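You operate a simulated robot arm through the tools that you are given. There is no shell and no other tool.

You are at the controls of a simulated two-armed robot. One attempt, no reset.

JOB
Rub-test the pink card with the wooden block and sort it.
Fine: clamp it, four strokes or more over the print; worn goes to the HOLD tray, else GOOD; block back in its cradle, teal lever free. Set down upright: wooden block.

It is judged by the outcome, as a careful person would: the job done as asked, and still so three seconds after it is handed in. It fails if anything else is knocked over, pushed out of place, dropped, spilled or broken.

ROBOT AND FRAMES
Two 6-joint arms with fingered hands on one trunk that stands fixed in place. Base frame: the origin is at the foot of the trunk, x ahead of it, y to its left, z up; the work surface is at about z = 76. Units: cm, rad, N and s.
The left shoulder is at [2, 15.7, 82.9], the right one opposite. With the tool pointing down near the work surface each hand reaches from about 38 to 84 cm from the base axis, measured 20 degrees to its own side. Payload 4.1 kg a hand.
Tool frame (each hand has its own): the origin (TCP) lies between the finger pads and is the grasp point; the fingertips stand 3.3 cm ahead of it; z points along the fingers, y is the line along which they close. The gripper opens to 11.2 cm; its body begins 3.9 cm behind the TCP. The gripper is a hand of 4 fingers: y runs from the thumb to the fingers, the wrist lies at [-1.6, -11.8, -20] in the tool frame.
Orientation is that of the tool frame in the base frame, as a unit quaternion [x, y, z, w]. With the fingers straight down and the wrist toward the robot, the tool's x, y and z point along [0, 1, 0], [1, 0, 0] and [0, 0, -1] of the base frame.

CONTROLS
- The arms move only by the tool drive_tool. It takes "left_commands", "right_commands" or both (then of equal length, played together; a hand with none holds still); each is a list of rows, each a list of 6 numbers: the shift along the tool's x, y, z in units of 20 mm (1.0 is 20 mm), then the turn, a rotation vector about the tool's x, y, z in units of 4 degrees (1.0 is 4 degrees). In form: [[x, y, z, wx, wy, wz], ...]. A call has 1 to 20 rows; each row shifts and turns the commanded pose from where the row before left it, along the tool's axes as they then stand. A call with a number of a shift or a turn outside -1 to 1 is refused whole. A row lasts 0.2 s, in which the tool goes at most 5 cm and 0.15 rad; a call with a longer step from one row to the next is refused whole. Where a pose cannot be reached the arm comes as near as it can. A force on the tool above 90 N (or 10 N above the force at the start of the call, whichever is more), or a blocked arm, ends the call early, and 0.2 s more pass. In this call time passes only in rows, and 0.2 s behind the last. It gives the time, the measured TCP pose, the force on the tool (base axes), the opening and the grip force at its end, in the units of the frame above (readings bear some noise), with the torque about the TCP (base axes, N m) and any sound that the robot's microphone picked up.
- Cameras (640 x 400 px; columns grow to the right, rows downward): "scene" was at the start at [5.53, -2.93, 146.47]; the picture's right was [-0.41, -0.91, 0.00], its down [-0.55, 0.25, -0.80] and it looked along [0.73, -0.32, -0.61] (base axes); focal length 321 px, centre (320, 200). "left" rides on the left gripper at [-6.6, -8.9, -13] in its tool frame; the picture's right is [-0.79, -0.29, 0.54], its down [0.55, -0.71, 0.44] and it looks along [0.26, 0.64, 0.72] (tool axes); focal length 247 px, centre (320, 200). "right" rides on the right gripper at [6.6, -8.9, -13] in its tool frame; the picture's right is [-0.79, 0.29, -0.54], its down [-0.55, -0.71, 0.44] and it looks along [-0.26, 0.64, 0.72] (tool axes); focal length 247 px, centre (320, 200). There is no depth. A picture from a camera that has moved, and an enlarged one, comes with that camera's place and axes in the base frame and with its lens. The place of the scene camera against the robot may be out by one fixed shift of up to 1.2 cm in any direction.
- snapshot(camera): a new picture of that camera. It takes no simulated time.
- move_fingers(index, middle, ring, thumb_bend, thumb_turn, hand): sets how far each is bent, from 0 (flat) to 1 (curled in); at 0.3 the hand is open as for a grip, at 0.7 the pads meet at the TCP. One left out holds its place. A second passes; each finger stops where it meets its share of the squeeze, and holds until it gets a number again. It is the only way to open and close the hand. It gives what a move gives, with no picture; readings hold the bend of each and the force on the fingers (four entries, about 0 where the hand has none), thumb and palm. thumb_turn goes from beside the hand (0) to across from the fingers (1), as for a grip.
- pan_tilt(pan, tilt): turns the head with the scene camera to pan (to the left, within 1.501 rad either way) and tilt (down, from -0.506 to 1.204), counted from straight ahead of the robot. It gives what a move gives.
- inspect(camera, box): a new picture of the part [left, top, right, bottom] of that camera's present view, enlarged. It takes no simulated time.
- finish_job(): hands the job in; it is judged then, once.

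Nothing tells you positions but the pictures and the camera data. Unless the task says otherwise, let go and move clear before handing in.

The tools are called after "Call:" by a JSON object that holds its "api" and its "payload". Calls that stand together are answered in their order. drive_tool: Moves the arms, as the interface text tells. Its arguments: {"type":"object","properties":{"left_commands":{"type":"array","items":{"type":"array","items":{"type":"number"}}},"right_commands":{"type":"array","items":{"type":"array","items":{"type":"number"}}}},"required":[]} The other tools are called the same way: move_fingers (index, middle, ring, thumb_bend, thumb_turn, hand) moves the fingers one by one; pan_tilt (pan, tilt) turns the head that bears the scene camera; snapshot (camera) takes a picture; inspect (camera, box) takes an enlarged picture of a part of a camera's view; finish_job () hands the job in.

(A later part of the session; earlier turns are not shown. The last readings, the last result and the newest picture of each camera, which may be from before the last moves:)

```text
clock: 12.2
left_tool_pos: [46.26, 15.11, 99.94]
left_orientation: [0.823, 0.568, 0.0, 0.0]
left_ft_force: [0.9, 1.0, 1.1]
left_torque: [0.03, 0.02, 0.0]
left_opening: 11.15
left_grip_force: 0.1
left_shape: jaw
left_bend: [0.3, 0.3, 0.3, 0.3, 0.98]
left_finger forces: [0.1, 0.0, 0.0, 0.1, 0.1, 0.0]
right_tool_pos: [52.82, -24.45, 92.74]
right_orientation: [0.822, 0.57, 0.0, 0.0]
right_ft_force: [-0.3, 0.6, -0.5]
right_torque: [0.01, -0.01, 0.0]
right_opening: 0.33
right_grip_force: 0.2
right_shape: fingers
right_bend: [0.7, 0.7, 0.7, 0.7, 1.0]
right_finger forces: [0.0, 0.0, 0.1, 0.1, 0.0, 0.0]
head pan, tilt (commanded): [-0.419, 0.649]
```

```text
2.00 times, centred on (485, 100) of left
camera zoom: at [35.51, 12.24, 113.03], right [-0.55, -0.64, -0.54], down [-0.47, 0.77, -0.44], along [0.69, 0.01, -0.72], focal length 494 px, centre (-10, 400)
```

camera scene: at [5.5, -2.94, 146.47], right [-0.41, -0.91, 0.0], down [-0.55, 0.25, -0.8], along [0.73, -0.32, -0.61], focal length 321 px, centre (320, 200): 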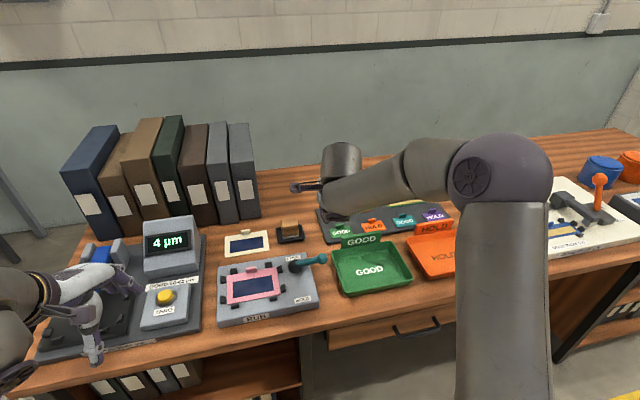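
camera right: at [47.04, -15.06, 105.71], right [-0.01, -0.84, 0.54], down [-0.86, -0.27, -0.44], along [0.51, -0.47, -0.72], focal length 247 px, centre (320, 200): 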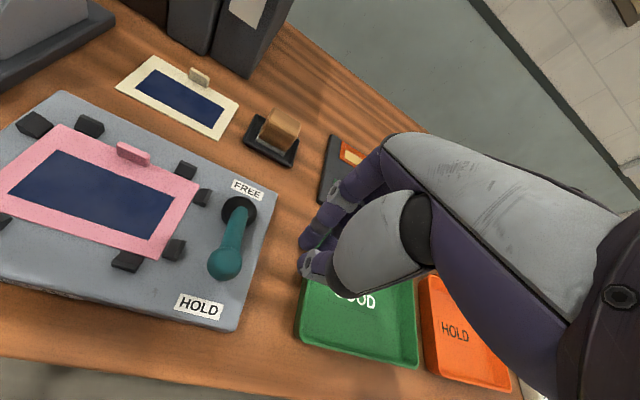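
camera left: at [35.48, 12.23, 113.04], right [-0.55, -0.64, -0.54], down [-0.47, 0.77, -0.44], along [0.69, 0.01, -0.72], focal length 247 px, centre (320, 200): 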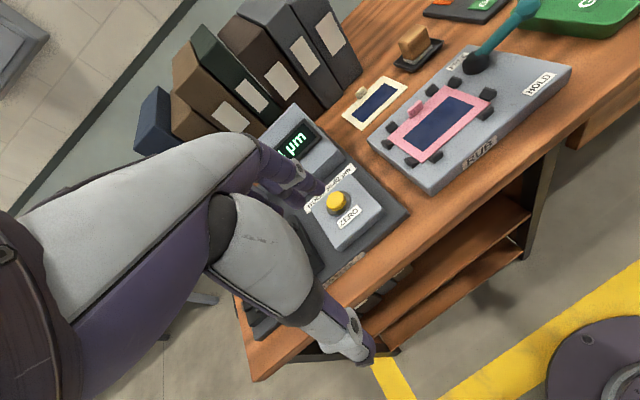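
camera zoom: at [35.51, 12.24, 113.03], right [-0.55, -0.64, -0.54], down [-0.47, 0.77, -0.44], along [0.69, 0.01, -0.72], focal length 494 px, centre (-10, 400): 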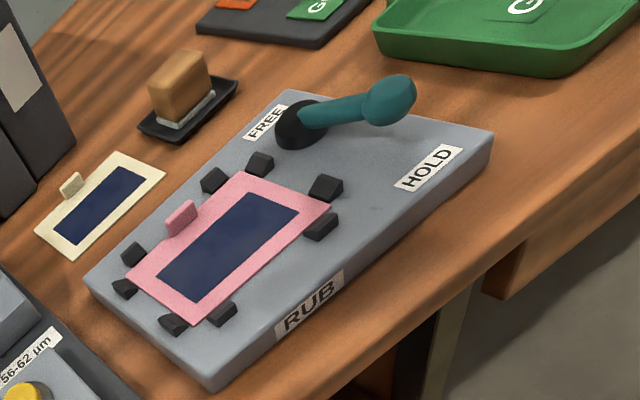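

The lever stays in HOLD and the fixture hasn't moved. Now I'll open the right hand and yaw it about 10° to line up with the block and card.

Call:
{"api": "move_fingers", "payload": {"hand": "right", "index": 0.3, "middle": 0.3, "ring": 0.3, "thumb_bend": 0.3, "thumb_turn": 1.0}}

Call:
{"api": "drive_tool", "payload": {"right_commands": [[0, 0, -0.5, 0, 0, -0.86], [0, 0, -0.5, 0, 0, -0.86], [0, 0, -0.5, 0, 0, -0.86]]}}

Call:
{"api": "snapshot", "payload": {"camera": "right"}}

Call:
{"api": "inspect", "payload": {"camera": "right", "box": [200, 60, 360, 180]}}

```text
clock: 13.2
left_tool_pos: [46.24, 15.06, 99.88]
left_orientation: [0.823, 0.568, 0.0, 0.0]
left_ft_force: [-0.4, 0.3, -0.1]
left_torque: [0.04, -0.01, -0.01]
left_opening: 11.16
left_grip_force: 0.1
left_shape: jaw
left_bend: [0.3, 0.3, 0.3, 0.3, 0.98]
left_finger forces: [0.1, 0.0, 0.0, 0.0, 0.0, 0.0]
right_tool_pos: [52.93, -24.46, 92.58]
right_orientation: [0.822, 0.569, 0.0, -0.001]
right_ft_force: [0.4, -0.2, -0.4]
right_torque: [0.03, 0.02, 0.0]
right_opening: 11.23
right_grip_force: 0.1
right_shape: fingers
right_bend: [0.3, 0.3, 0.3, 0.3, 0.98]
right_finger forces: [0.0, 0.0, 0.1, 0.0, 0.0, 0.0]
head pan, tilt (commanded): [-0.419, 0.649]
```

```text
clock: 14.0
left_tool_pos: [46.24, 15.08, 99.92]
left_orientation: [0.823, 0.568, 0.0, 0.0]
left_ft_force: [0.3, -0.1, -0.3]
left_torque: [-0.02, 0.0, 0.03]
left_opening: 11.16
left_grip_force: 0.1
left_shape: jaw
left_bend: [0.3, 0.3, 0.3, 0.3, 0.98]
left_finger forces: [0.0, 0.1, 0.0, 0.0, 0.1, 0.0]
right_tool_pos: [52.9, -24.41, 95.7]
right_orientation: [0.767, 0.642, 0.0, 0.0]
right_ft_force: [-0.2, -0.8, 0.4]
right_torque: [0.0, 0.02, 0.02]
right_opening: 11.26
right_grip_force: 0.1
right_shape: fingers
right_bend: [0.3, 0.3, 0.3, 0.3, 0.98]
right_finger forces: [0.0, 0.1, 0.1, 0.0, 0.0, 0.0]
head pan, tilt (commanded): [-0.419, 0.649]
```

```text
taken
camera right: at [45.4, -16.27, 108.57], right [0.14, -0.83, 0.54], down [-0.8, -0.42, -0.44], along [0.59, -0.37, -0.72], focal length 247 px, centre (320, 200)
```

right: 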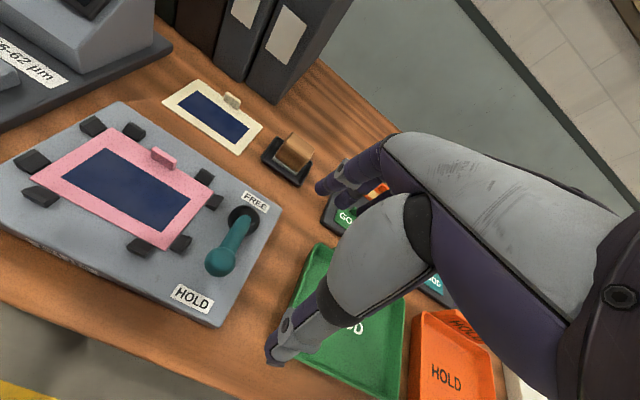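

```text
3.33 times, centred on (280, 120) of right
camera zoom: at [45.4, -16.27, 108.57], right [0.14, -0.83, 0.54], down [-0.8, -0.42, -0.44], along [0.59, -0.37, -0.72], focal length 823 px, centre (453, 467)
```

zoom: 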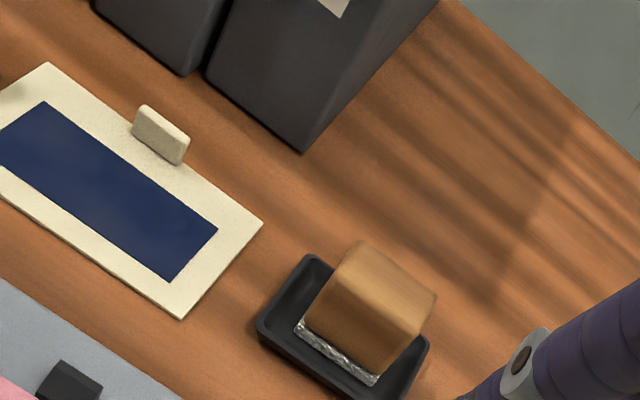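

Orientation is now yaw ≈ −10°, matching block and card. I'll move over toward the block at the same height to measure it from closer.

Call:
{"api": "drive_tool", "payload": {"right_commands": [[0.159, 0.943, 0, 0, 0, 0], [0.159, 0.943, 0, 0, 0, 0], [0.159, 0.943, 0, 0, 0, 0], [0.159, 0.943, 0, 0, 0, 0], [0.159, 0.943, 0, 0, 0, 0], [0.159, 0.943, 0, 0, 0, 0], [0.159, 0.943, 0, 0, 0, 0], [0.159, 0.943, 0, 0, 0, 0], [0.159, 0.943, 0, 0, 0, 0], [0.159, 0.943, 0, 0, 0, 0]]}}

Call:
{"api": "snapshot", "payload": {"camera": "right"}}

Call:
{"api": "inspect", "payload": {"camera": "left", "box": [360, 0, 480, 90]}}

Call:
{"api": "snapshot", "payload": {"camera": "scene"}}

```text
clock: 16.2
left_tool_pos: [46.32, 15.17, 99.96]
left_orientation: [0.822, 0.569, 0.0, 0.0]
left_ft_force: [-0.9, -0.1, 0.2]
left_torque: [0.01, -0.04, 0.0]
left_opening: 11.16
left_grip_force: 0.1
left_shape: jaw
left_bend: [0.3, 0.3, 0.3, 0.3, 0.98]
left_finger forces: [0.0, 0.0, 0.1, 0.1, 0.0, 0.0]
right_tool_pos: [72.01, -24.75, 95.64]
right_orientation: [0.768, 0.64, 0.001, 0.0]
right_ft_force: [0.0, 0.1, -1.4]
right_torque: [0.01, 0.01, 0.02]
right_opening: 11.25
right_grip_force: 0.0
right_shape: fingers
right_bend: [0.3, 0.3, 0.3, 0.3, 0.98]
right_finger forces: [0.0, 0.0, 0.0, 0.1, 0.0, 0.1]
head pan, tilt (commanded): [-0.419, 0.649]
```

```text
taken
camera right: at [64.5, -16.65, 108.62], right [0.14, -0.83, 0.54], down [-0.8, -0.42, -0.44], along [0.59, -0.37, -0.72], focal length 247 px, centre (320, 200)
```

right: 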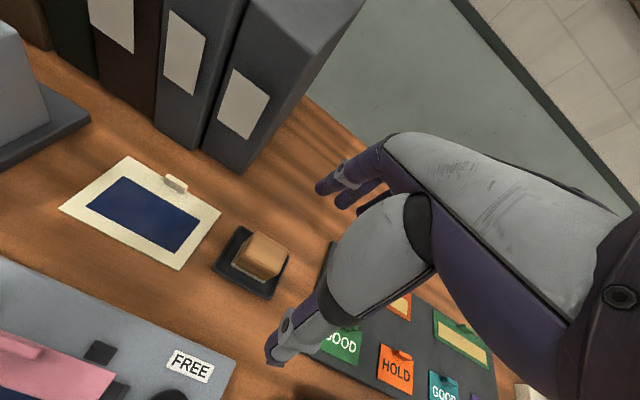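

```text
4.44 times, centred on (420, 45) of left
camera zoom: at [35.48, 12.24, 113.04], right [-0.55, -0.64, -0.54], down [-0.47, 0.77, -0.44], along [0.69, 0.01, -0.72], focal length 1098 px, centre (-124, 889)
```

zoom: 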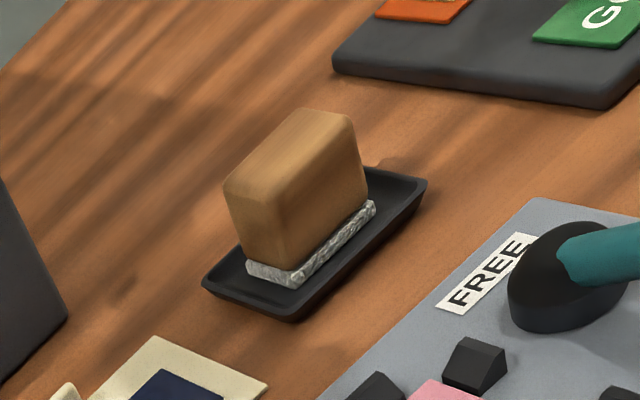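

```text
taken
camera scene: at [5.5, -2.93, 146.47], right [-0.41, -0.91, 0.0], down [-0.55, 0.25, -0.8], along [0.73, -0.32, -0.61], focal length 321 px, centre (320, 200)
```

scene: 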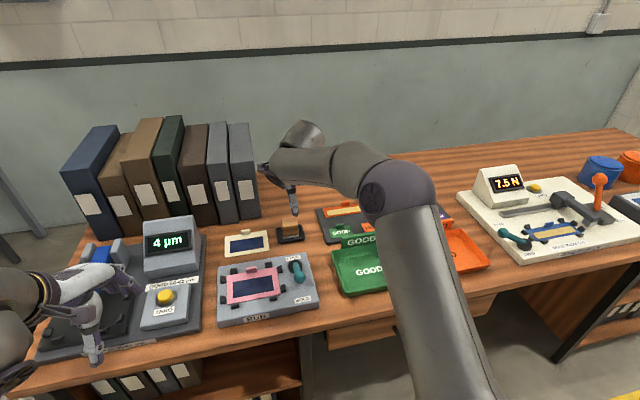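

I'll enlarge the block in the right-hand view to measure its position and size accurately.

Call:
{"api": "inspect", "payload": {"camera": "right", "box": [200, 215, 304, 305]}}

```text
4.44 times, centred on (252, 260) of right
camera zoom: at [64.5, -16.65, 108.62], right [0.14, -0.83, 0.54], down [-0.8, -0.42, -0.44], along [0.59, -0.37, -0.72], focal length 1098 px, centre (622, -67)
```

zoom: 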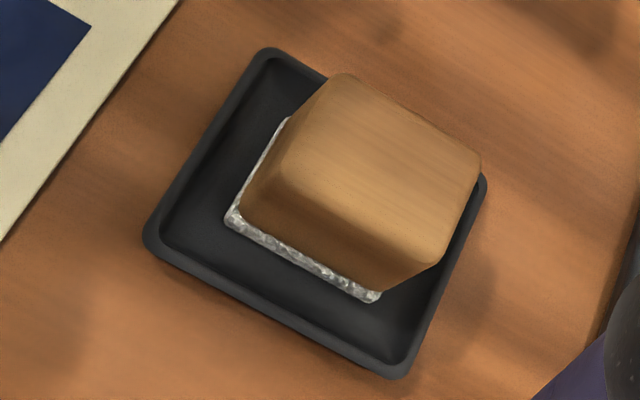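

The block's centre comes out at (75.85, −24.7), about 4.9 wide × 3.5 deep, spanning z ≈ 76.9–81.3, centred in its cradle. I'll centre the open hand over it and descend to just above.

Call:
{"api": "drive_tool", "payload": {"right_commands": [[0.178, 0.95, 0, 0, 0, 0], [0.178, 0.95, 0, 0, 0, 0], [0, 0, 0.9, 0, 0, 0], [0, 0, 0.9, 0, 0, 0], [0, 0, 0.9, 0, 0, 0], [0, 0, 0.9, 0, 0, 0], [0, 0, 0.9, 0, 0, 0]]}}

Call:
{"api": "snapshot", "payload": {"camera": "right"}}

Call:
{"api": "inspect", "payload": {"camera": "scene", "box": [230, 160, 350, 250]}}

Call:
{"api": "inspect", "payload": {"camera": "left", "box": [360, 0, 480, 90]}}

```text
clock: 17.8
left_tool_pos: [46.26, 15.14, 99.73]
left_orientation: [0.822, 0.569, 0.0, 0.0]
left_ft_force: [0.1, 0.2, 0.0]
left_torque: [0.0, 0.01, 0.01]
left_opening: 11.14
left_grip_force: 0.0
left_shape: jaw
left_bend: [0.3, 0.3, 0.3, 0.3, 0.98]
left_finger forces: [0.0, 0.1, 0.0, 0.0, 0.0, 0.0]
right_tool_pos: [75.83, -24.52, 86.55]
right_orientation: [0.768, 0.641, 0.0, 0.0]
right_ft_force: [-0.2, 0.9, 0.1]
right_torque: [0.02, 0.0, 0.02]
right_opening: 11.2
right_grip_force: 0.1
right_shape: fingers
right_bend: [0.3, 0.3, 0.3, 0.3, 0.98]
right_finger forces: [0.1, 0.0, 0.1, 0.0, 0.1, 0.0]
head pan, tilt (commanded): [-0.419, 0.649]
```

```text
taken
camera right: at [68.34, -16.54, 99.64], right [0.14, -0.83, 0.54], down [-0.8, -0.42, -0.44], along [0.59, -0.37, -0.72], focal length 247 px, centre (320, 200)
```

right: 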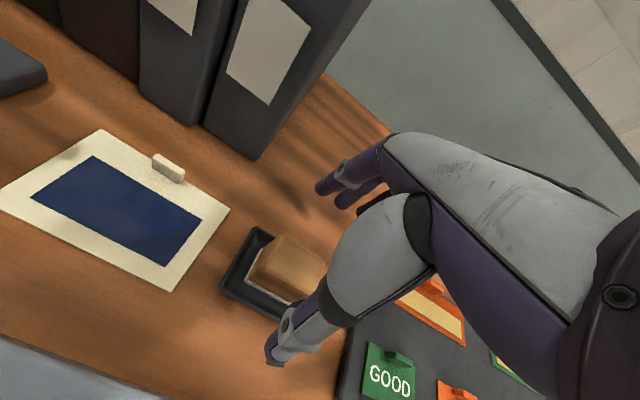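

```text
4.44 times, centred on (290, 205) of scene
camera zoom: at [5.52, -2.92, 146.47], right [-0.41, -0.91, 0.0], down [-0.55, 0.25, -0.8], along [0.73, -0.32, -0.61], focal length 1426 px, centre (453, 178)
```

zoom: 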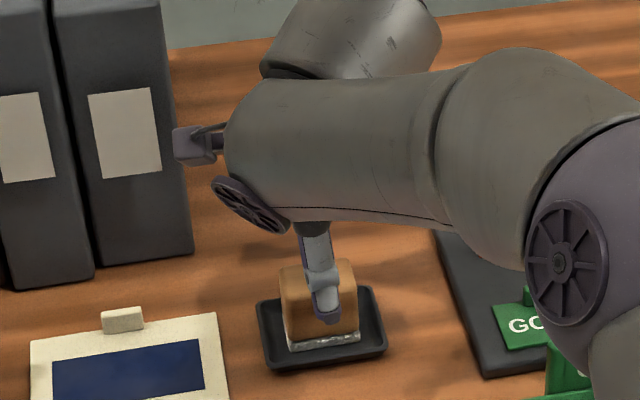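

```text
4.44 times, centred on (420, 45) of left
camera zoom: at [35.49, 12.25, 113.04], right [-0.55, -0.64, -0.54], down [-0.47, 0.77, -0.44], along [0.69, 0.01, -0.72], focal length 1098 px, centre (-124, 889)
```

zoom: 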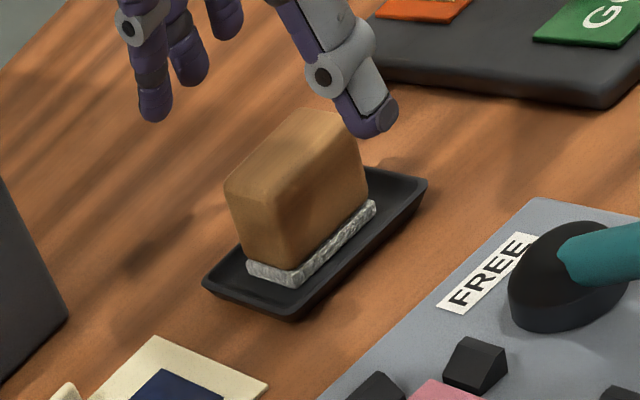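

The thumb and fingers straddle the block evenly. Descending the remaining 4.5 cm.

Call:
{"api": "drive_tool", "payload": {"right_commands": [[0, 0, 0.75, 0, 0, 0], [0, 0, 0.75, 0, 0, 0], [0, 0, 0.75, 0, 0, 0]]}}

Call:
{"api": "inspect", "payload": {"camera": "left", "box": [360, 0, 480, 90]}}

Call:
{"api": "inspect", "payload": {"camera": "right", "box": [180, 160, 400, 400]}}

```text
clock: 18.6
left_tool_pos: [46.25, 15.1, 99.99]
left_orientation: [0.823, 0.569, 0.0, -0.001]
left_ft_force: [0.0, 0.4, -0.3]
left_torque: [-0.02, -0.05, 0.0]
left_opening: 11.14
left_grip_force: 0.0
left_shape: jaw
left_bend: [0.3, 0.3, 0.3, 0.3, 0.98]
left_finger forces: [0.0, 0.1, 0.0, 0.1, 0.0, 0.0]
right_tool_pos: [75.68, -24.61, 82.11]
right_orientation: [0.768, 0.64, 0.0, 0.0]
right_ft_force: [-0.4, -0.7, -0.3]
right_torque: [-0.02, 0.03, -0.03]
right_opening: 11.28
right_grip_force: 0.1
right_shape: fingers
right_bend: [0.3, 0.3, 0.3, 0.3, 0.98]
right_finger forces: [0.0, 0.1, 0.0, 0.0, 0.1, 0.0]
head pan, tilt (commanded): [-0.419, 0.649]
```

```text
4.44 times, centred on (420, 45) of left
camera zoom: at [35.5, 12.25, 113.04], right [-0.55, -0.64, -0.54], down [-0.47, 0.77, -0.44], along [0.69, 0.01, -0.72], focal length 1098 px, centre (-124, 889)
```

zoom: 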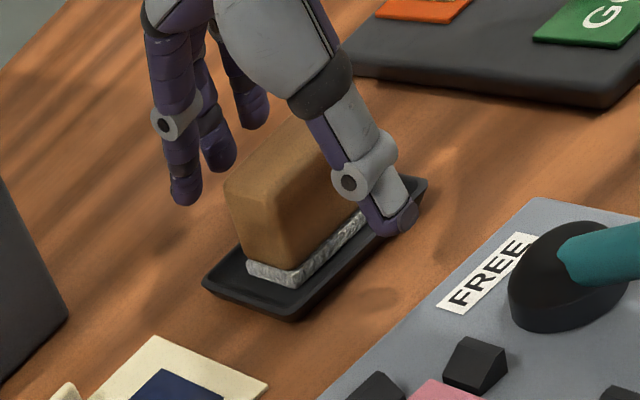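

```text
1.67 times, centred on (290, 280) of right
camera zoom: at [68.35, -16.5, 95.14], right [0.14, -0.83, 0.54], down [-0.8, -0.42, -0.44], along [0.59, -0.37, -0.72], focal length 412 px, centre (370, 67)
```

zoom: 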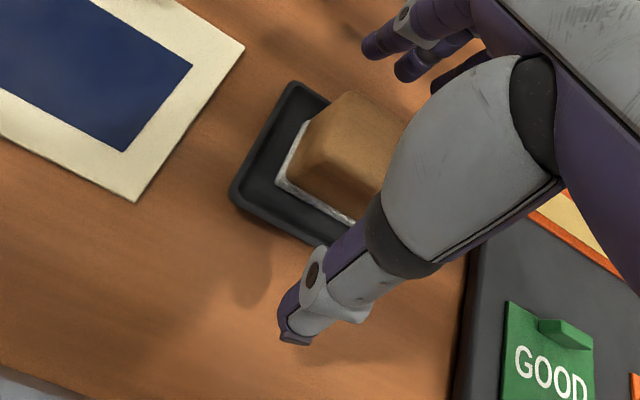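

The hand is well positioned with tips above the cradle rim. Closing on the block now.

Call:
{"api": "move_fingers", "payload": {"hand": "right", "index": 0.7, "middle": 0.7, "ring": 0.7, "thumb_bend": 0.7}}

Call:
{"api": "inspect", "payload": {"camera": "left", "box": [360, 0, 480, 90]}}

Call:
{"api": "inspect", "payload": {"camera": "right", "box": [180, 160, 400, 400]}}

```text
clock: 19.6
left_tool_pos: [46.26, 15.16, 99.96]
left_orientation: [0.822, 0.569, -0.001, 0.001]
left_ft_force: [-0.2, -0.8, 0.2]
left_torque: [-0.02, 0.02, 0.0]
left_opening: 11.15
left_grip_force: 0.0
left_shape: jaw
left_bend: [0.3, 0.3, 0.3, 0.3, 0.98]
left_finger forces: [0.1, 0.0, 0.0, 0.0, 0.0, 0.0]
right_tool_pos: [75.84, -24.58, 82.11]
right_orientation: [0.768, 0.641, 0.0, 0.0]
right_ft_force: [0.2, 0.4, 0.2]
right_torque: [0.02, 0.0, -0.02]
right_opening: 3.33
right_grip_force: 16.5
right_shape: fingers
right_bend: [0.62, 0.65, 0.65, 0.58, 1.0]
right_finger forces: [6.2, 6.2, 4.2, 0.1, 16.2, 0.0]
head pan, tilt (commanded): [-0.419, 0.649]
```

```text
4.44 times, centred on (420, 45) of left
camera zoom: at [35.5, 12.24, 113.03], right [-0.55, -0.64, -0.54], down [-0.47, 0.77, -0.44], along [0.69, 0.01, -0.72], focal length 1098 px, centre (-124, 889)
```

zoom: 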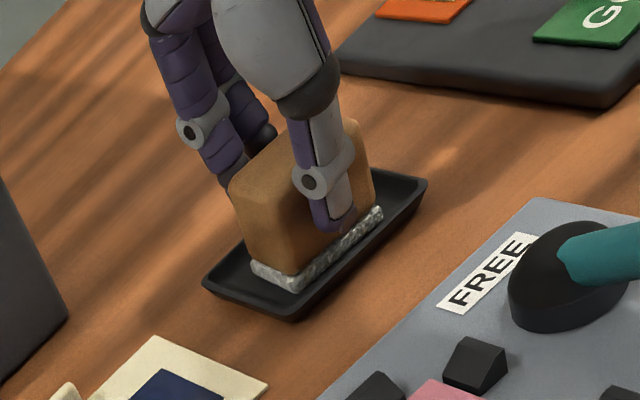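

```text
1.67 times, centred on (290, 280) of right
camera zoom: at [68.35, -16.49, 95.13], right [0.14, -0.83, 0.54], down [-0.8, -0.42, -0.44], along [0.59, -0.37, -0.72], focal length 412 px, centre (370, 67)
```

zoom: 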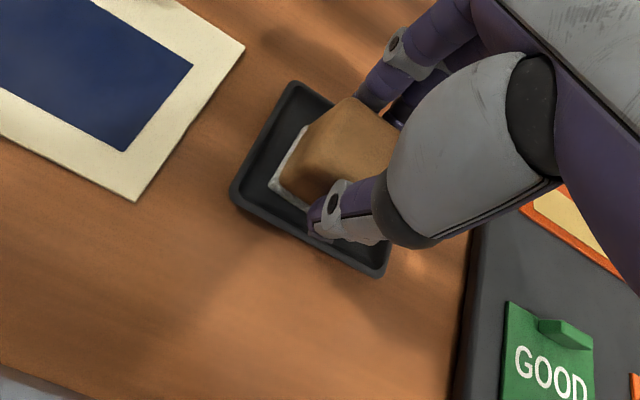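

The block is gripped (about 16 N, opening 3.3 cm). The replacement pose to remember is TCP (75.8, −24.6, 82.1). Lifting straight up now.

Call:
{"api": "drive_tool", "payload": {"right_commands": [[0, 0, -0.4, 0, 0, 0], [0, 0, -0.6, 0, 0, 0], [0, 0, -1, 0, 0, 0], [0, 0, -1, 0, 0, 0], [0, 0, -1, 0, 0, 0], [0, 0, -1, 0, 0, 0]]}}

Call:
{"api": "inspect", "payload": {"camera": "left", "box": [360, 0, 480, 90]}}

Call:
{"api": "snapshot", "payload": {"camera": "right"}}

```text
clock: 21.0
left_tool_pos: [46.29, 15.06, 99.92]
left_orientation: [0.822, 0.569, 0.0, 0.0]
left_ft_force: [0.1, 0.2, 0.3]
left_torque: [0.0, -0.01, -0.01]
left_opening: 11.15
left_grip_force: 0.2
left_shape: jaw
left_bend: [0.3, 0.3, 0.3, 0.3, 0.98]
left_finger forces: [0.0, 0.1, 0.1, 0.0, 0.1, 0.0]
right_tool_pos: [75.9, -24.55, 92.08]
right_orientation: [0.767, 0.641, 0.0, -0.001]
right_ft_force: [0.5, -0.1, -0.8]
right_torque: [0.0, 0.02, -0.02]
right_opening: 3.35
right_grip_force: 16.8
right_shape: fingers
right_bend: [0.62, 0.65, 0.65, 0.58, 1.0]
right_finger forces: [6.2, 6.1, 4.0, 0.1, 16.2, 0.2]
head pan, tilt (commanded): [-0.419, 0.649]
```

```text
4.44 times, centred on (420, 45) of left
camera zoom: at [35.51, 12.24, 113.03], right [-0.55, -0.64, -0.54], down [-0.47, 0.77, -0.44], along [0.69, 0.01, -0.72], focal length 1098 px, centre (-124, 889)
```

zoom: 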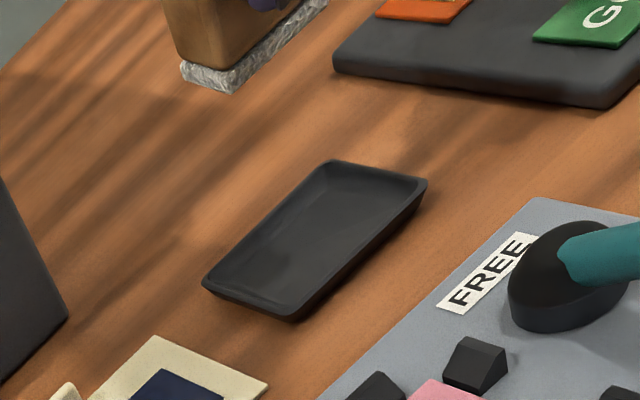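

```text
taken
camera right: at [68.47, -16.44, 105.15], right [0.14, -0.83, 0.54], down [-0.8, -0.42, -0.43], along [0.59, -0.37, -0.72], focal length 247 px, centre (320, 200)
```

right: 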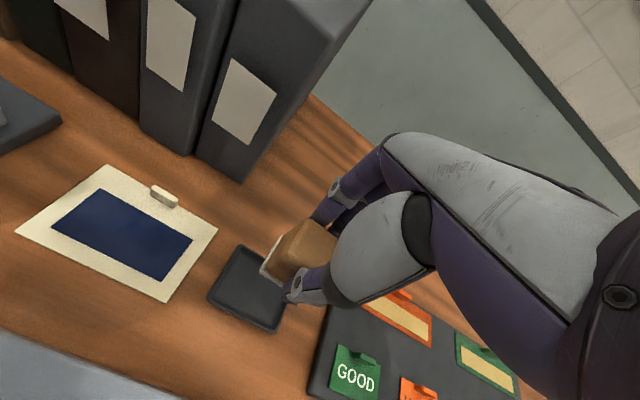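

The block is held upright with the felt down. I'm carrying it over the print centre (59.0, −9.0) at the same height, well clear of the lever.

Call:
{"api": "drive_tool", "payload": {"right_commands": [[0.61, -0.97, 0, 0, 0, 0], [0.61, -0.97, 0, 0, 0, 0], [0.61, -0.97, 0, 0, 0, 0], [0.61, -0.97, 0, 0, 0, 0], [0.61, -0.97, 0, 0, 0, 0], [0.61, -0.97, 0, 0, 0, 0], [0.61, -0.97, 0, 0, 0, 0], [0.61, -0.97, 0, 0, 0, 0], [0.61, -0.97, 0, 0, 0, 0], [0.61, -0.97, 0, 0, 0, 0]]}}

Call:
{"api": "inspect", "payload": {"camera": "left", "box": [360, 20, 560, 200]}}

Call:
{"api": "snapshot", "payload": {"camera": "right"}}

Call:
{"api": "inspect", "payload": {"camera": "scene", "box": [200, 200, 360, 330]}}

```text
clock: 23.2
left_tool_pos: [46.28, 15.18, 99.84]
left_orientation: [0.822, 0.569, 0.0, 0.0]
left_ft_force: [-0.8, -0.4, -0.1]
left_torque: [0.0, 0.01, 0.0]
left_opening: 11.17
left_grip_force: 0.1
left_shape: jaw
left_bend: [0.3, 0.3, 0.3, 0.3, 0.98]
left_finger forces: [0.0, 0.0, 0.1, 0.1, 0.1, 0.0]
right_tool_pos: [58.95, -9.17, 92.07]
right_orientation: [0.767, 0.641, 0.0, 0.0]
right_ft_force: [-0.8, -0.2, -0.2]
right_torque: [0.03, 0.03, -0.01]
right_opening: 3.31
right_grip_force: 16.1
right_shape: fingers
right_bend: [0.62, 0.65, 0.66, 0.58, 1.0]
right_finger forces: [6.2, 6.1, 4.0, 0.1, 16.1, 0.0]
head pan, tilt (commanded): [-0.419, 0.649]
```

```text
2.22 times, centred on (460, 110) of left
camera zoom: at [35.51, 12.23, 113.03], right [-0.55, -0.64, -0.54], down [-0.47, 0.77, -0.44], along [0.69, 0.01, -0.72], focal length 549 px, centre (9, 400)
```

zoom: 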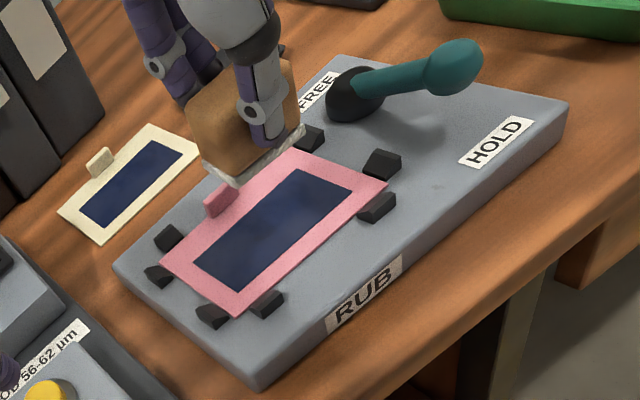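

```text
taken
camera right: at [51.55, -1.05, 105.05], right [0.14, -0.83, 0.54], down [-0.8, -0.42, -0.44], along [0.59, -0.37, -0.72], focal length 247 px, centre (320, 200)
```

right: 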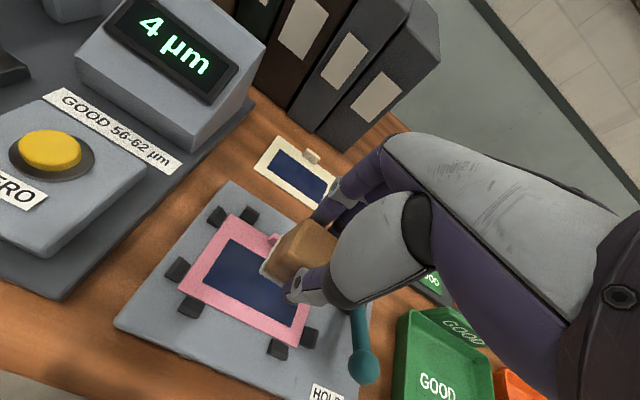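

```text
3.08 times, centred on (280, 265) of scene
camera zoom: at [5.54, -2.94, 146.47], right [-0.41, -0.91, 0.0], down [-0.55, 0.25, -0.8], along [0.73, -0.32, -0.61], focal length 987 px, centre (443, 0)
```

zoom: 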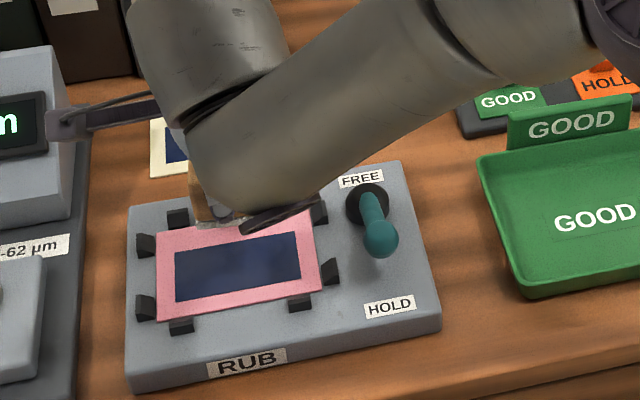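

The block centre is over the print, about 0.5 cm toward the front of the TCP. I'll nudge 0.25 cm back and lower to z ≈ 86.5 before the slow contact.

Call:
{"api": "drive_tool", "payload": {"right_commands": [[0, 0.12, 0.7, 0, 0, 0], [0, 0, 0.7, 0, 0, 0], [0, 0, 0.7, 0, 0, 0], [0, 0, 0.7, 0, 0, 0]]}}

Call:
{"api": "inspect", "payload": {"camera": "left", "box": [390, 60, 530, 170]}}

Call:
{"api": "inspect", "payload": {"camera": "right", "box": [150, 170, 390, 390]}}

```text
clock: 24.2
left_tool_pos: [46.21, 15.1, 99.92]
left_orientation: [0.823, 0.568, 0.0, -0.001]
left_ft_force: [-0.5, 0.2, 0.0]
left_torque: [0.0, -0.02, -0.02]
left_opening: 11.13
left_grip_force: 0.1
left_shape: jaw
left_bend: [0.3, 0.3, 0.3, 0.3, 0.98]
left_finger forces: [0.0, 0.1, 0.1, 0.1, 0.1, 0.1]
right_tool_pos: [59.23, -9.13, 86.37]
right_orientation: [0.767, 0.641, 0.0, 0.0]
right_ft_force: [-0.8, -0.4, -1.3]
right_torque: [-0.02, 0.01, -0.03]
right_opening: 3.33
right_grip_force: 15.7
right_shape: fingers
right_bend: [0.62, 0.65, 0.66, 0.58, 1.0]
right_finger forces: [6.3, 5.9, 4.0, 0.1, 15.9, 0.0]
head pan, tilt (commanded): [-0.419, 0.649]
```

```text
3.64 times, centred on (460, 115) of left
camera zoom: at [35.49, 12.24, 113.04], right [-0.55, -0.64, -0.54], down [-0.47, 0.77, -0.44], along [0.69, 0.01, -0.72], focal length 898 px, centre (-189, 509)
```

zoom: 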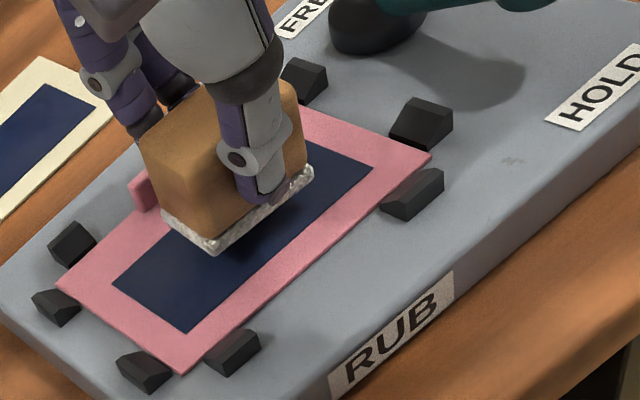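

```text
1.82 times, centred on (270, 280) of right
camera zoom: at [51.75, -1.16, 99.39], right [0.14, -0.83, 0.54], down [-0.8, -0.42, -0.44], along [0.59, -0.37, -0.72], focal length 449 px, centre (411, 54)
```

zoom: 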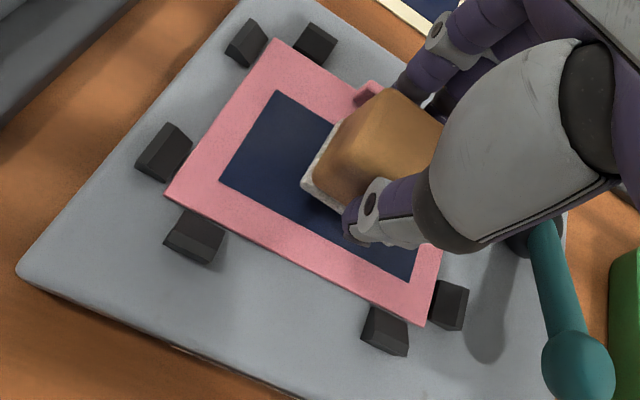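

Alignment looks good and the fingers clear the tab. I'll descend slowly and watch the force for contact.

Call:
{"api": "drive_tool", "payload": {"right_commands": [[0, 0, 0.3, 0, 0, 0], [0, 0, 0.3, 0, 0, 0], [0, 0, 0.2, 0, 0, 0]]}}

Call:
{"api": "inspect", "payload": {"camera": "left", "box": [390, 60, 530, 170]}}

```text
clock: 25.0
left_tool_pos: [46.29, 15.11, 100.01]
left_orientation: [0.822, 0.569, 0.0, -0.001]
left_ft_force: [0.2, -0.8, -0.1]
left_torque: [0.0, 0.02, -0.03]
left_opening: 11.17
left_grip_force: 0.0
left_shape: jaw
left_bend: [0.3, 0.3, 0.3, 0.3, 0.98]
left_finger forces: [0.0, 0.0, 0.1, 0.1, 0.1, 0.0]
right_tool_pos: [59.17, -9.32, 84.92]
right_orientation: [0.767, 0.641, 0.001, 0.001]
right_ft_force: [0.8, 0.4, 2.8]
right_torque: [0.0, 0.05, -0.01]
right_opening: 3.32
right_grip_force: 16.9
right_shape: fingers
right_bend: [0.62, 0.65, 0.68, 0.59, 1.0]
right_finger forces: [6.3, 7.0, 6.6, 0.0, 15.3, 0.0]
head pan, tilt (commanded): [-0.419, 0.649]
```

```text
3.64 times, centred on (460, 115) of left
camera zoom: at [35.5, 12.24, 113.03], right [-0.55, -0.64, -0.54], down [-0.47, 0.77, -0.44], along [0.69, 0.01, -0.72], focal length 898 px, centre (-189, 509)
```

zoom: 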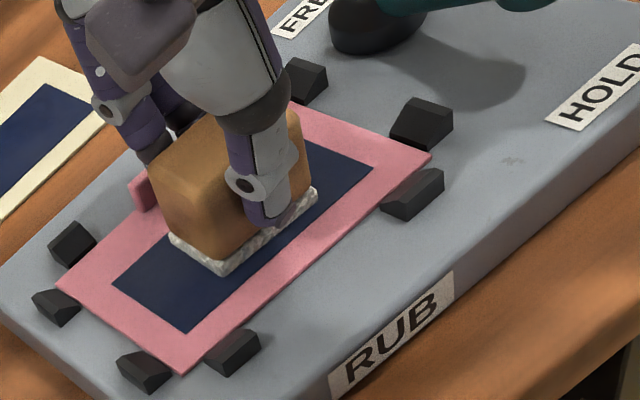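

Contact has begun (about 3 N upward at z 84.9). I'll press a bit more to get a firm but moderate rub force.

Call:
{"api": "drive_tool", "payload": {"right_commands": [[0, 0, 0.08, 0, 0, 0]]}}

Call:
{"api": "inspect", "payload": {"camera": "right", "box": [150, 170, 390, 390]}}

```text
clock: 25.4
left_tool_pos: [46.22, 15.06, 99.95]
left_orientation: [0.823, 0.569, 0.0, 0.0]
left_ft_force: [0.1, -0.3, 0.8]
left_torque: [0.02, 0.02, 0.01]
left_opening: 11.16
left_grip_force: 0.0
left_shape: jaw
left_bend: [0.3, 0.3, 0.3, 0.3, 0.98]
left_finger forces: [0.0, 0.1, 0.0, 0.0, 0.0, 0.0]
right_tool_pos: [59.3, -9.33, 84.76]
right_orientation: [0.767, 0.641, 0.002, 0.002]
right_ft_force: [-0.8, -2.5, 10.9]
right_torque: [0.0, 0.16, 0.0]
right_opening: 3.29
right_grip_force: 18.1
right_shape: fingers
right_bend: [0.62, 0.65, 0.68, 0.59, 1.0]
right_finger forces: [6.2, 7.2, 6.8, 0.0, 15.9, 0.0]
head pan, tilt (commanded): [-0.419, 0.649]
```

```text
1.82 times, centred on (270, 280) of right
camera zoom: at [51.76, -1.17, 97.81], right [0.14, -0.83, 0.54], down [-0.8, -0.42, -0.44], along [0.59, -0.37, -0.72], focal length 449 px, centre (411, 54)
```

zoom: 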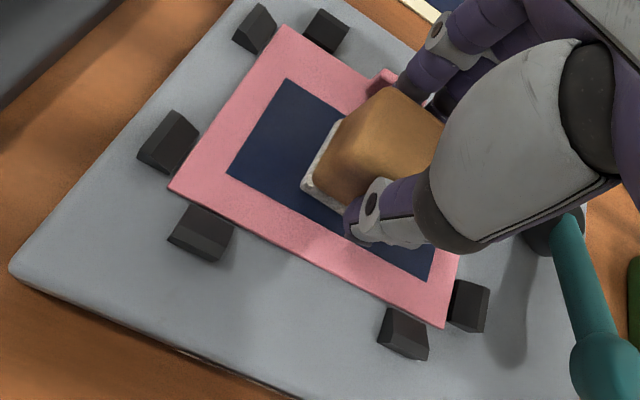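

Press force is about 11 N, a good rub load. I'll test the first half-stroke (2.6 cm to the right) and check that the block and card behave.

Call:
{"api": "drive_tool", "payload": {"right_commands": [[-0.4, 0, 0, 0, 0, 0], [-0.45, 0, 0, 0, 0, 0], [-0.45, 0, 0, 0, 0, 0]]}}

Call:
{"api": "inspect", "payload": {"camera": "right", "box": [150, 170, 390, 390]}}

Call:
{"api": "inspect", "payload": {"camera": "left", "box": [390, 60, 530, 170]}}

```text
clock: 26.2
left_tool_pos: [46.22, 15.16, 99.91]
left_orientation: [0.823, 0.568, -0.002, 0.001]
left_ft_force: [-0.5, -0.4, 0.6]
left_torque: [0.0, -0.02, 0.03]
left_opening: 11.16
left_grip_force: 0.0
left_shape: jaw
left_bend: [0.3, 0.3, 0.3, 0.3, 0.98]
left_finger forces: [0.1, 0.0, 0.0, 0.0, 0.0, 0.0]
right_tool_pos: [58.65, -11.71, 84.66]
right_orientation: [0.767, 0.642, 0.001, 0.0]
right_ft_force: [1.7, 5.7, 14.8]
right_torque: [0.16, 0.12, -0.05]
right_opening: 3.28
right_grip_force: 17.4
right_shape: fingers
right_bend: [0.62, 0.65, 0.69, 0.59, 1.0]
right_finger forces: [7.9, 6.6, 4.0, 0.1, 15.7, 0.0]
head pan, tilt (commanded): [-0.419, 0.649]
```

```text
1.82 times, centred on (270, 280) of right
camera zoom: at [51.21, -3.53, 97.78], right [0.14, -0.83, 0.54], down [-0.8, -0.42, -0.44], along [0.59, -0.37, -0.72], focal length 449 px, centre (411, 54)
```

zoom: 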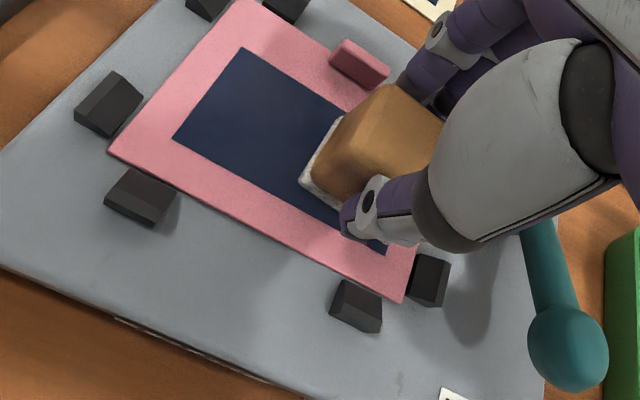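

```text
3.64 times, centred on (460, 115) of left
camera zoom: at [35.48, 12.27, 113.04], right [-0.55, -0.64, -0.54], down [-0.47, 0.77, -0.44], along [0.69, 0.01, -0.72], focal length 898 px, centre (-189, 509)
```

zoom: 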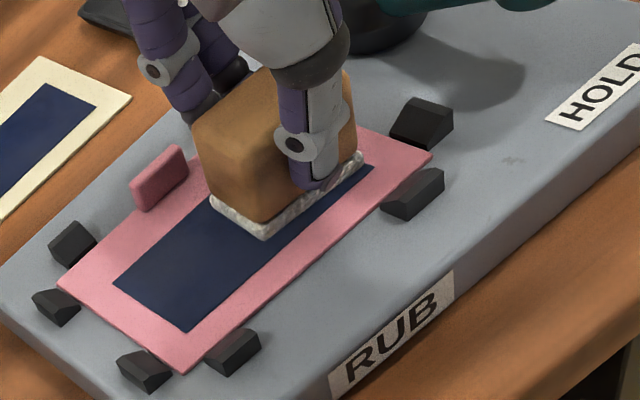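

The card stays clamped and the block slides well (15 N press, 6 N friction). I'll ease the press slightly and make the first full stroke to the left across the print.

Call:
{"api": "drive_tool", "payload": {"right_commands": [[0.3, 0, -0.03, 0, 0, 0], [0.55, 0, 0, 0, 0, 0], [0.55, 0, 0, 0, 0, 0], [0.55, 0, 0, 0, 0, 0], [0.55, 0, 0, 0, 0, 0]]}}

Call:
{"api": "inspect", "payload": {"camera": "right", "box": [150, 170, 390, 390]}}

Call:
{"api": "inspect", "payload": {"camera": "left", "box": [390, 60, 530, 170]}}

```text
clock: 27.4
left_tool_pos: [46.18, 15.0, 99.89]
left_orientation: [0.823, 0.569, -0.001, -0.001]
left_ft_force: [-0.1, 0.1, 0.3]
left_torque: [0.02, 0.01, -0.01]
left_opening: 11.14
left_grip_force: 0.0
left_shape: jaw
left_bend: [0.3, 0.3, 0.3, 0.3, 0.98]
left_finger forces: [0.1, 0.1, 0.0, 0.0, 0.0, 0.0]
right_tool_pos: [59.58, -6.82, 84.78]
right_orientation: [0.767, 0.641, -0.001, 0.001]
right_ft_force: [-1.6, -4.4, 12.2]
right_torque: [-0.12, 0.07, 0.03]
right_opening: 3.29
right_grip_force: 19.1
right_shape: fingers
right_bend: [0.62, 0.64, 0.68, 0.59, 1.0]
right_finger forces: [6.3, 7.8, 7.7, 0.0, 16.3, 0.0]
head pan, tilt (commanded): [-0.419, 0.649]
```

```text
1.82 times, centred on (270, 280) of right
camera zoom: at [52.16, 1.36, 97.79], right [0.14, -0.83, 0.54], down [-0.8, -0.42, -0.44], along [0.59, -0.37, -0.72], focal length 449 px, centre (411, 54)
```

zoom: 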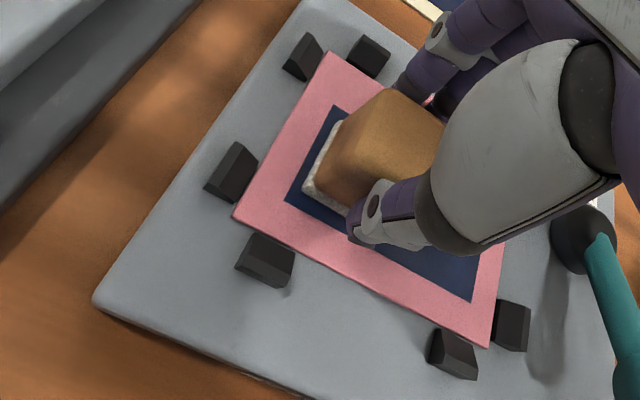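

```text
3.64 times, centred on (460, 115) of left
camera zoom: at [35.48, 12.22, 113.05], right [-0.55, -0.64, -0.54], down [-0.47, 0.77, -0.44], along [0.69, 0.01, -0.72], focal length 898 px, centre (-189, 509)
```

zoom: 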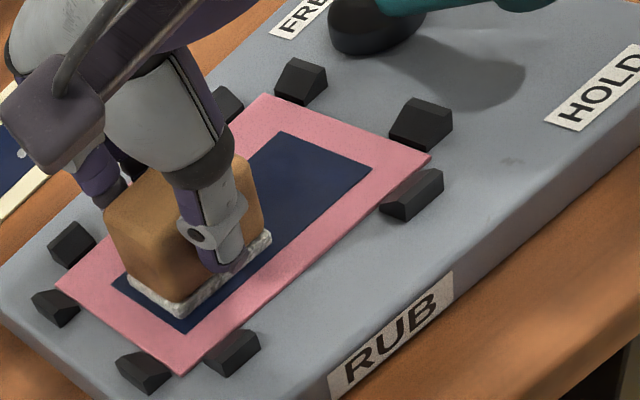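

The first full stroke went cleanly. Now four more full strokes: right, left, right, left.

Call:
{"api": "drive_tool", "payload": {"right_commands": [[-0.4, 0, 0, 0, 0, 0], [-0.6, 0, 0, 0, 0, 0], [-0.6, 0, 0, 0, 0, 0], [-0.6, 0, 0, 0, 0, 0], [-0.4, 0, 0, 0, 0, 0], [0.4, 0, 0, 0, 0, 0], [0.6, 0, 0, 0, 0, 0], [0.6, 0, 0, 0, 0, 0], [0.6, 0, 0, 0, 0, 0], [0.4, 0, 0, 0, 0, 0], [-0.4, 0, 0, 0, 0, 0], [-0.6, 0, 0, 0, 0, 0], [-0.6, 0, 0, 0, 0, 0], [-0.6, 0, 0, 0, 0, 0], [-0.4, 0, 0, 0, 0, 0], [0.4, 0, 0, 0, 0, 0], [0.6, 0, 0, 0, 0, 0], [0.6, 0, 0, 0, 0, 0], [0.6, 0, 0, 0, 0, 0], [0.4, 0, 0, 0, 0, 0]]}}

Call:
{"api": "inspect", "payload": {"camera": "right", "box": [150, 170, 390, 390]}}

Call:
{"api": "inspect", "payload": {"camera": "left", "box": [390, 60, 530, 170]}}

```text
clock: 31.6
left_tool_pos: [46.1, 15.01, 99.81]
left_orientation: [0.823, 0.568, 0.0, 0.0]
left_ft_force: [-0.7, 0.1, -0.1]
left_torque: [-0.04, 0.01, 0.0]
left_opening: 11.17
left_grip_force: 0.1
left_shape: jaw
left_bend: [0.3, 0.3, 0.3, 0.3, 0.98]
left_finger forces: [0.0, 0.1, 0.1, 0.0, 0.0, 0.1]
right_tool_pos: [59.44, -6.89, 84.83]
right_orientation: [0.767, 0.642, 0.0, -0.001]
right_ft_force: [-0.5, -2.3, 5.4]
right_torque: [-0.02, 0.0, -0.03]
right_opening: 3.32
right_grip_force: 18.5
right_shape: fingers
right_bend: [0.62, 0.64, 0.68, 0.6, 1.0]
right_finger forces: [6.5, 7.2, 6.7, 0.0, 15.6, 0.1]
head pan, tilt (commanded): [-0.419, 0.649]
```

```text
1.82 times, centred on (270, 280) of right
camera zoom: at [52.12, 1.27, 97.79], right [0.14, -0.83, 0.54], down [-0.8, -0.42, -0.43], along [0.59, -0.37, -0.72], focal length 449 px, centre (411, 54)
```

zoom: 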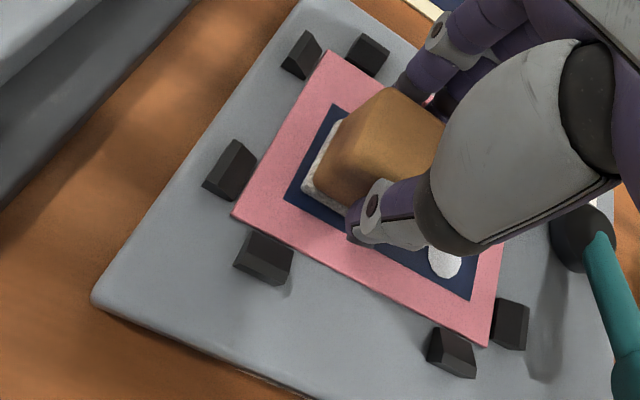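

```text
3.64 times, centred on (460, 115) of left
camera zoom: at [35.49, 12.23, 113.04], right [-0.55, -0.64, -0.54], down [-0.47, 0.77, -0.44], along [0.69, 0.01, -0.72], focal length 898 px, centre (-189, 509)
```

zoom: 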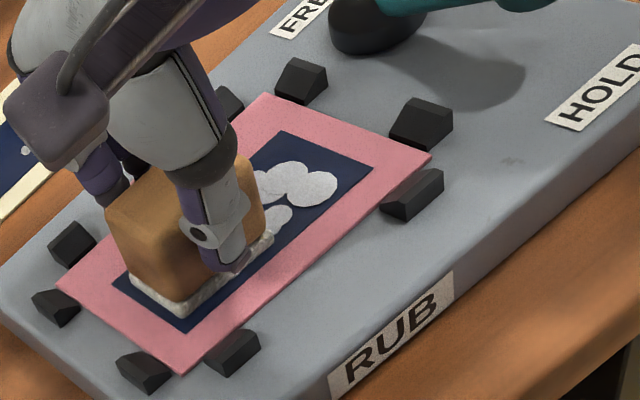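

White worn patches have appeared on the print, so the ink is rubbing off: this card looks worn. The press has fallen to about 5 N, so I'll add a touch of pressure and make two more full strokes to be sure of the count.

Call:
{"api": "drive_tool", "payload": {"right_commands": [[-0.4, 0, 0.05, 0, 0, 0], [-0.6, 0, 0, 0, 0, 0], [-0.6, 0, 0, 0, 0, 0], [-0.6, 0, 0, 0, 0, 0], [-0.4, 0, 0, 0, 0, 0], [0.4, 0, 0, 0, 0, 0], [0.6, 0, 0, 0, 0, 0], [0.6, 0, 0, 0, 0, 0], [0.6, 0, 0, 0, 0, 0], [0.4, 0, 0, 0, 0, 0]]}}

Call:
{"api": "inspect", "payload": {"camera": "left", "box": [390, 60, 530, 170]}}

```text
clock: 33.8
left_tool_pos: [46.3, 15.17, 99.96]
left_orientation: [0.823, 0.569, 0.0, 0.0]
left_ft_force: [-0.3, 0.1, 0.1]
left_torque: [0.0, -0.01, 0.0]
left_opening: 11.16
left_grip_force: 0.0
left_shape: jaw
left_bend: [0.3, 0.3, 0.3, 0.3, 0.98]
left_finger forces: [0.0, 0.0, 0.0, 0.1, 0.1, 0.0]
right_tool_pos: [59.66, -6.82, 84.79]
right_orientation: [0.768, 0.641, 0.0, 0.0]
right_ft_force: [-1.2, -4.5, 16.2]
right_torque: [-0.2, 0.04, 0.03]
right_opening: 3.28
right_grip_force: 20.2
right_shape: fingers
right_bend: [0.63, 0.64, 0.68, 0.6, 1.0]
right_finger forces: [6.6, 8.2, 9.1, 0.0, 16.7, 0.0]
head pan, tilt (commanded): [-0.419, 0.649]
```

```text
3.64 times, centred on (460, 115) of left
camera zoom: at [35.47, 12.22, 113.05], right [-0.55, -0.64, -0.54], down [-0.47, 0.77, -0.44], along [0.69, 0.01, -0.72], focal length 898 px, centre (-189, 509)
```

zoom: 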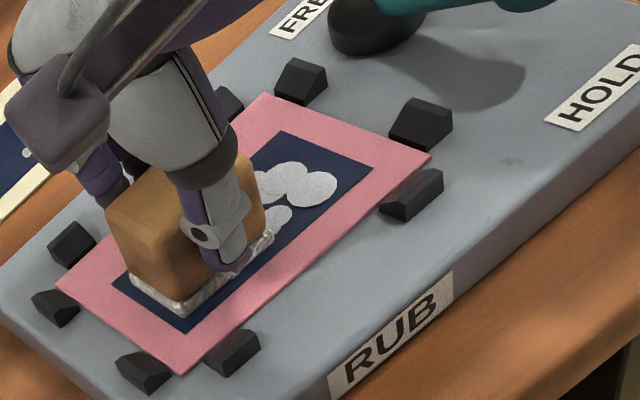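

Seven full strokes are done and the wear is clear. I'll lift the block straight up and look at the whole print.

Call:
{"api": "drive_tool", "payload": {"right_commands": [[0, 0, -0.3, 0, 0, 0], [0, 0, -0.7, 0, 0, 0], [0, 0, -1, 0, 0, 0], [0, 0, -1, 0, 0, 0], [0, 0, -1, 0, 0, 0], [0, 0, -1, 0, 0, 0]]}}

Call:
{"api": "inspect", "payload": {"camera": "left", "box": [390, 60, 530, 170]}}

Call:
{"api": "snapshot", "payload": {"camera": "right"}}

```text
clock: 35.2
left_tool_pos: [46.32, 15.15, 99.88]
left_orientation: [0.822, 0.569, 0.001, 0.0]
left_ft_force: [-0.8, -0.3, 0.3]
left_torque: [-0.02, -0.03, 0.02]
left_opening: 11.17
left_grip_force: 0.1
left_shape: jaw
left_bend: [0.3, 0.3, 0.3, 0.3, 0.98]
left_finger forces: [0.0, 0.0, 0.0, 0.0, 0.0, 0.0]
right_tool_pos: [59.46, -7.07, 94.6]
right_orientation: [0.767, 0.641, 0.0, -0.001]
right_ft_force: [0.2, 0.2, -1.0]
right_torque: [0.0, 0.0, -0.01]
right_opening: 3.28
right_grip_force: 16.6
right_shape: fingers
right_bend: [0.62, 0.64, 0.68, 0.6, 1.0]
right_finger forces: [6.5, 6.5, 5.4, 0.1, 14.4, 0.0]
head pan, tilt (commanded): [-0.419, 0.649]
```

```text
3.64 times, centred on (460, 115) of left
camera zoom: at [35.52, 12.24, 113.03], right [-0.55, -0.64, -0.54], down [-0.47, 0.77, -0.44], along [0.69, 0.01, -0.72], focal length 898 px, centre (-189, 509)
```

zoom: 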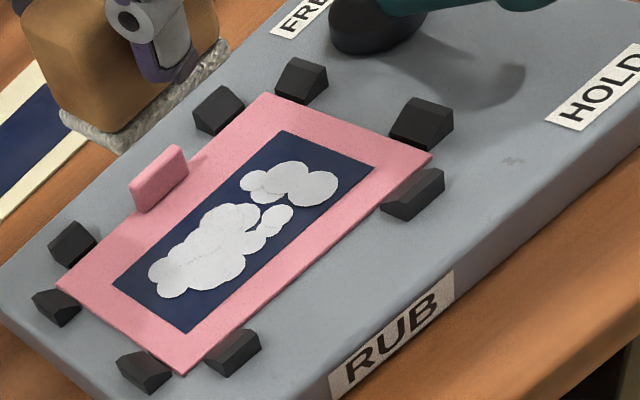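

```text
taken
camera right: at [52.12, 1.16, 107.62], right [0.14, -0.83, 0.54], down [-0.8, -0.42, -0.44], along [0.59, -0.37, -0.72], focal length 247 px, centre (320, 200)
```

right: 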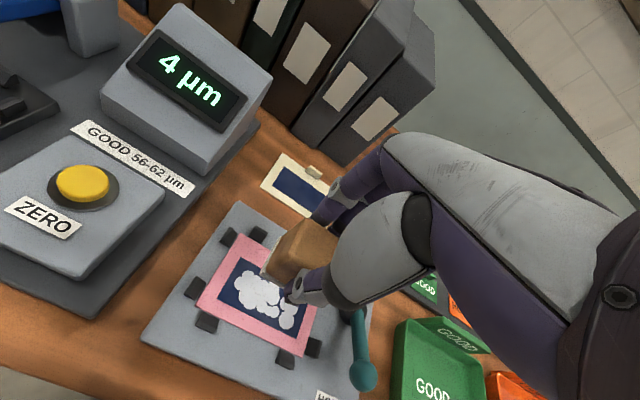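

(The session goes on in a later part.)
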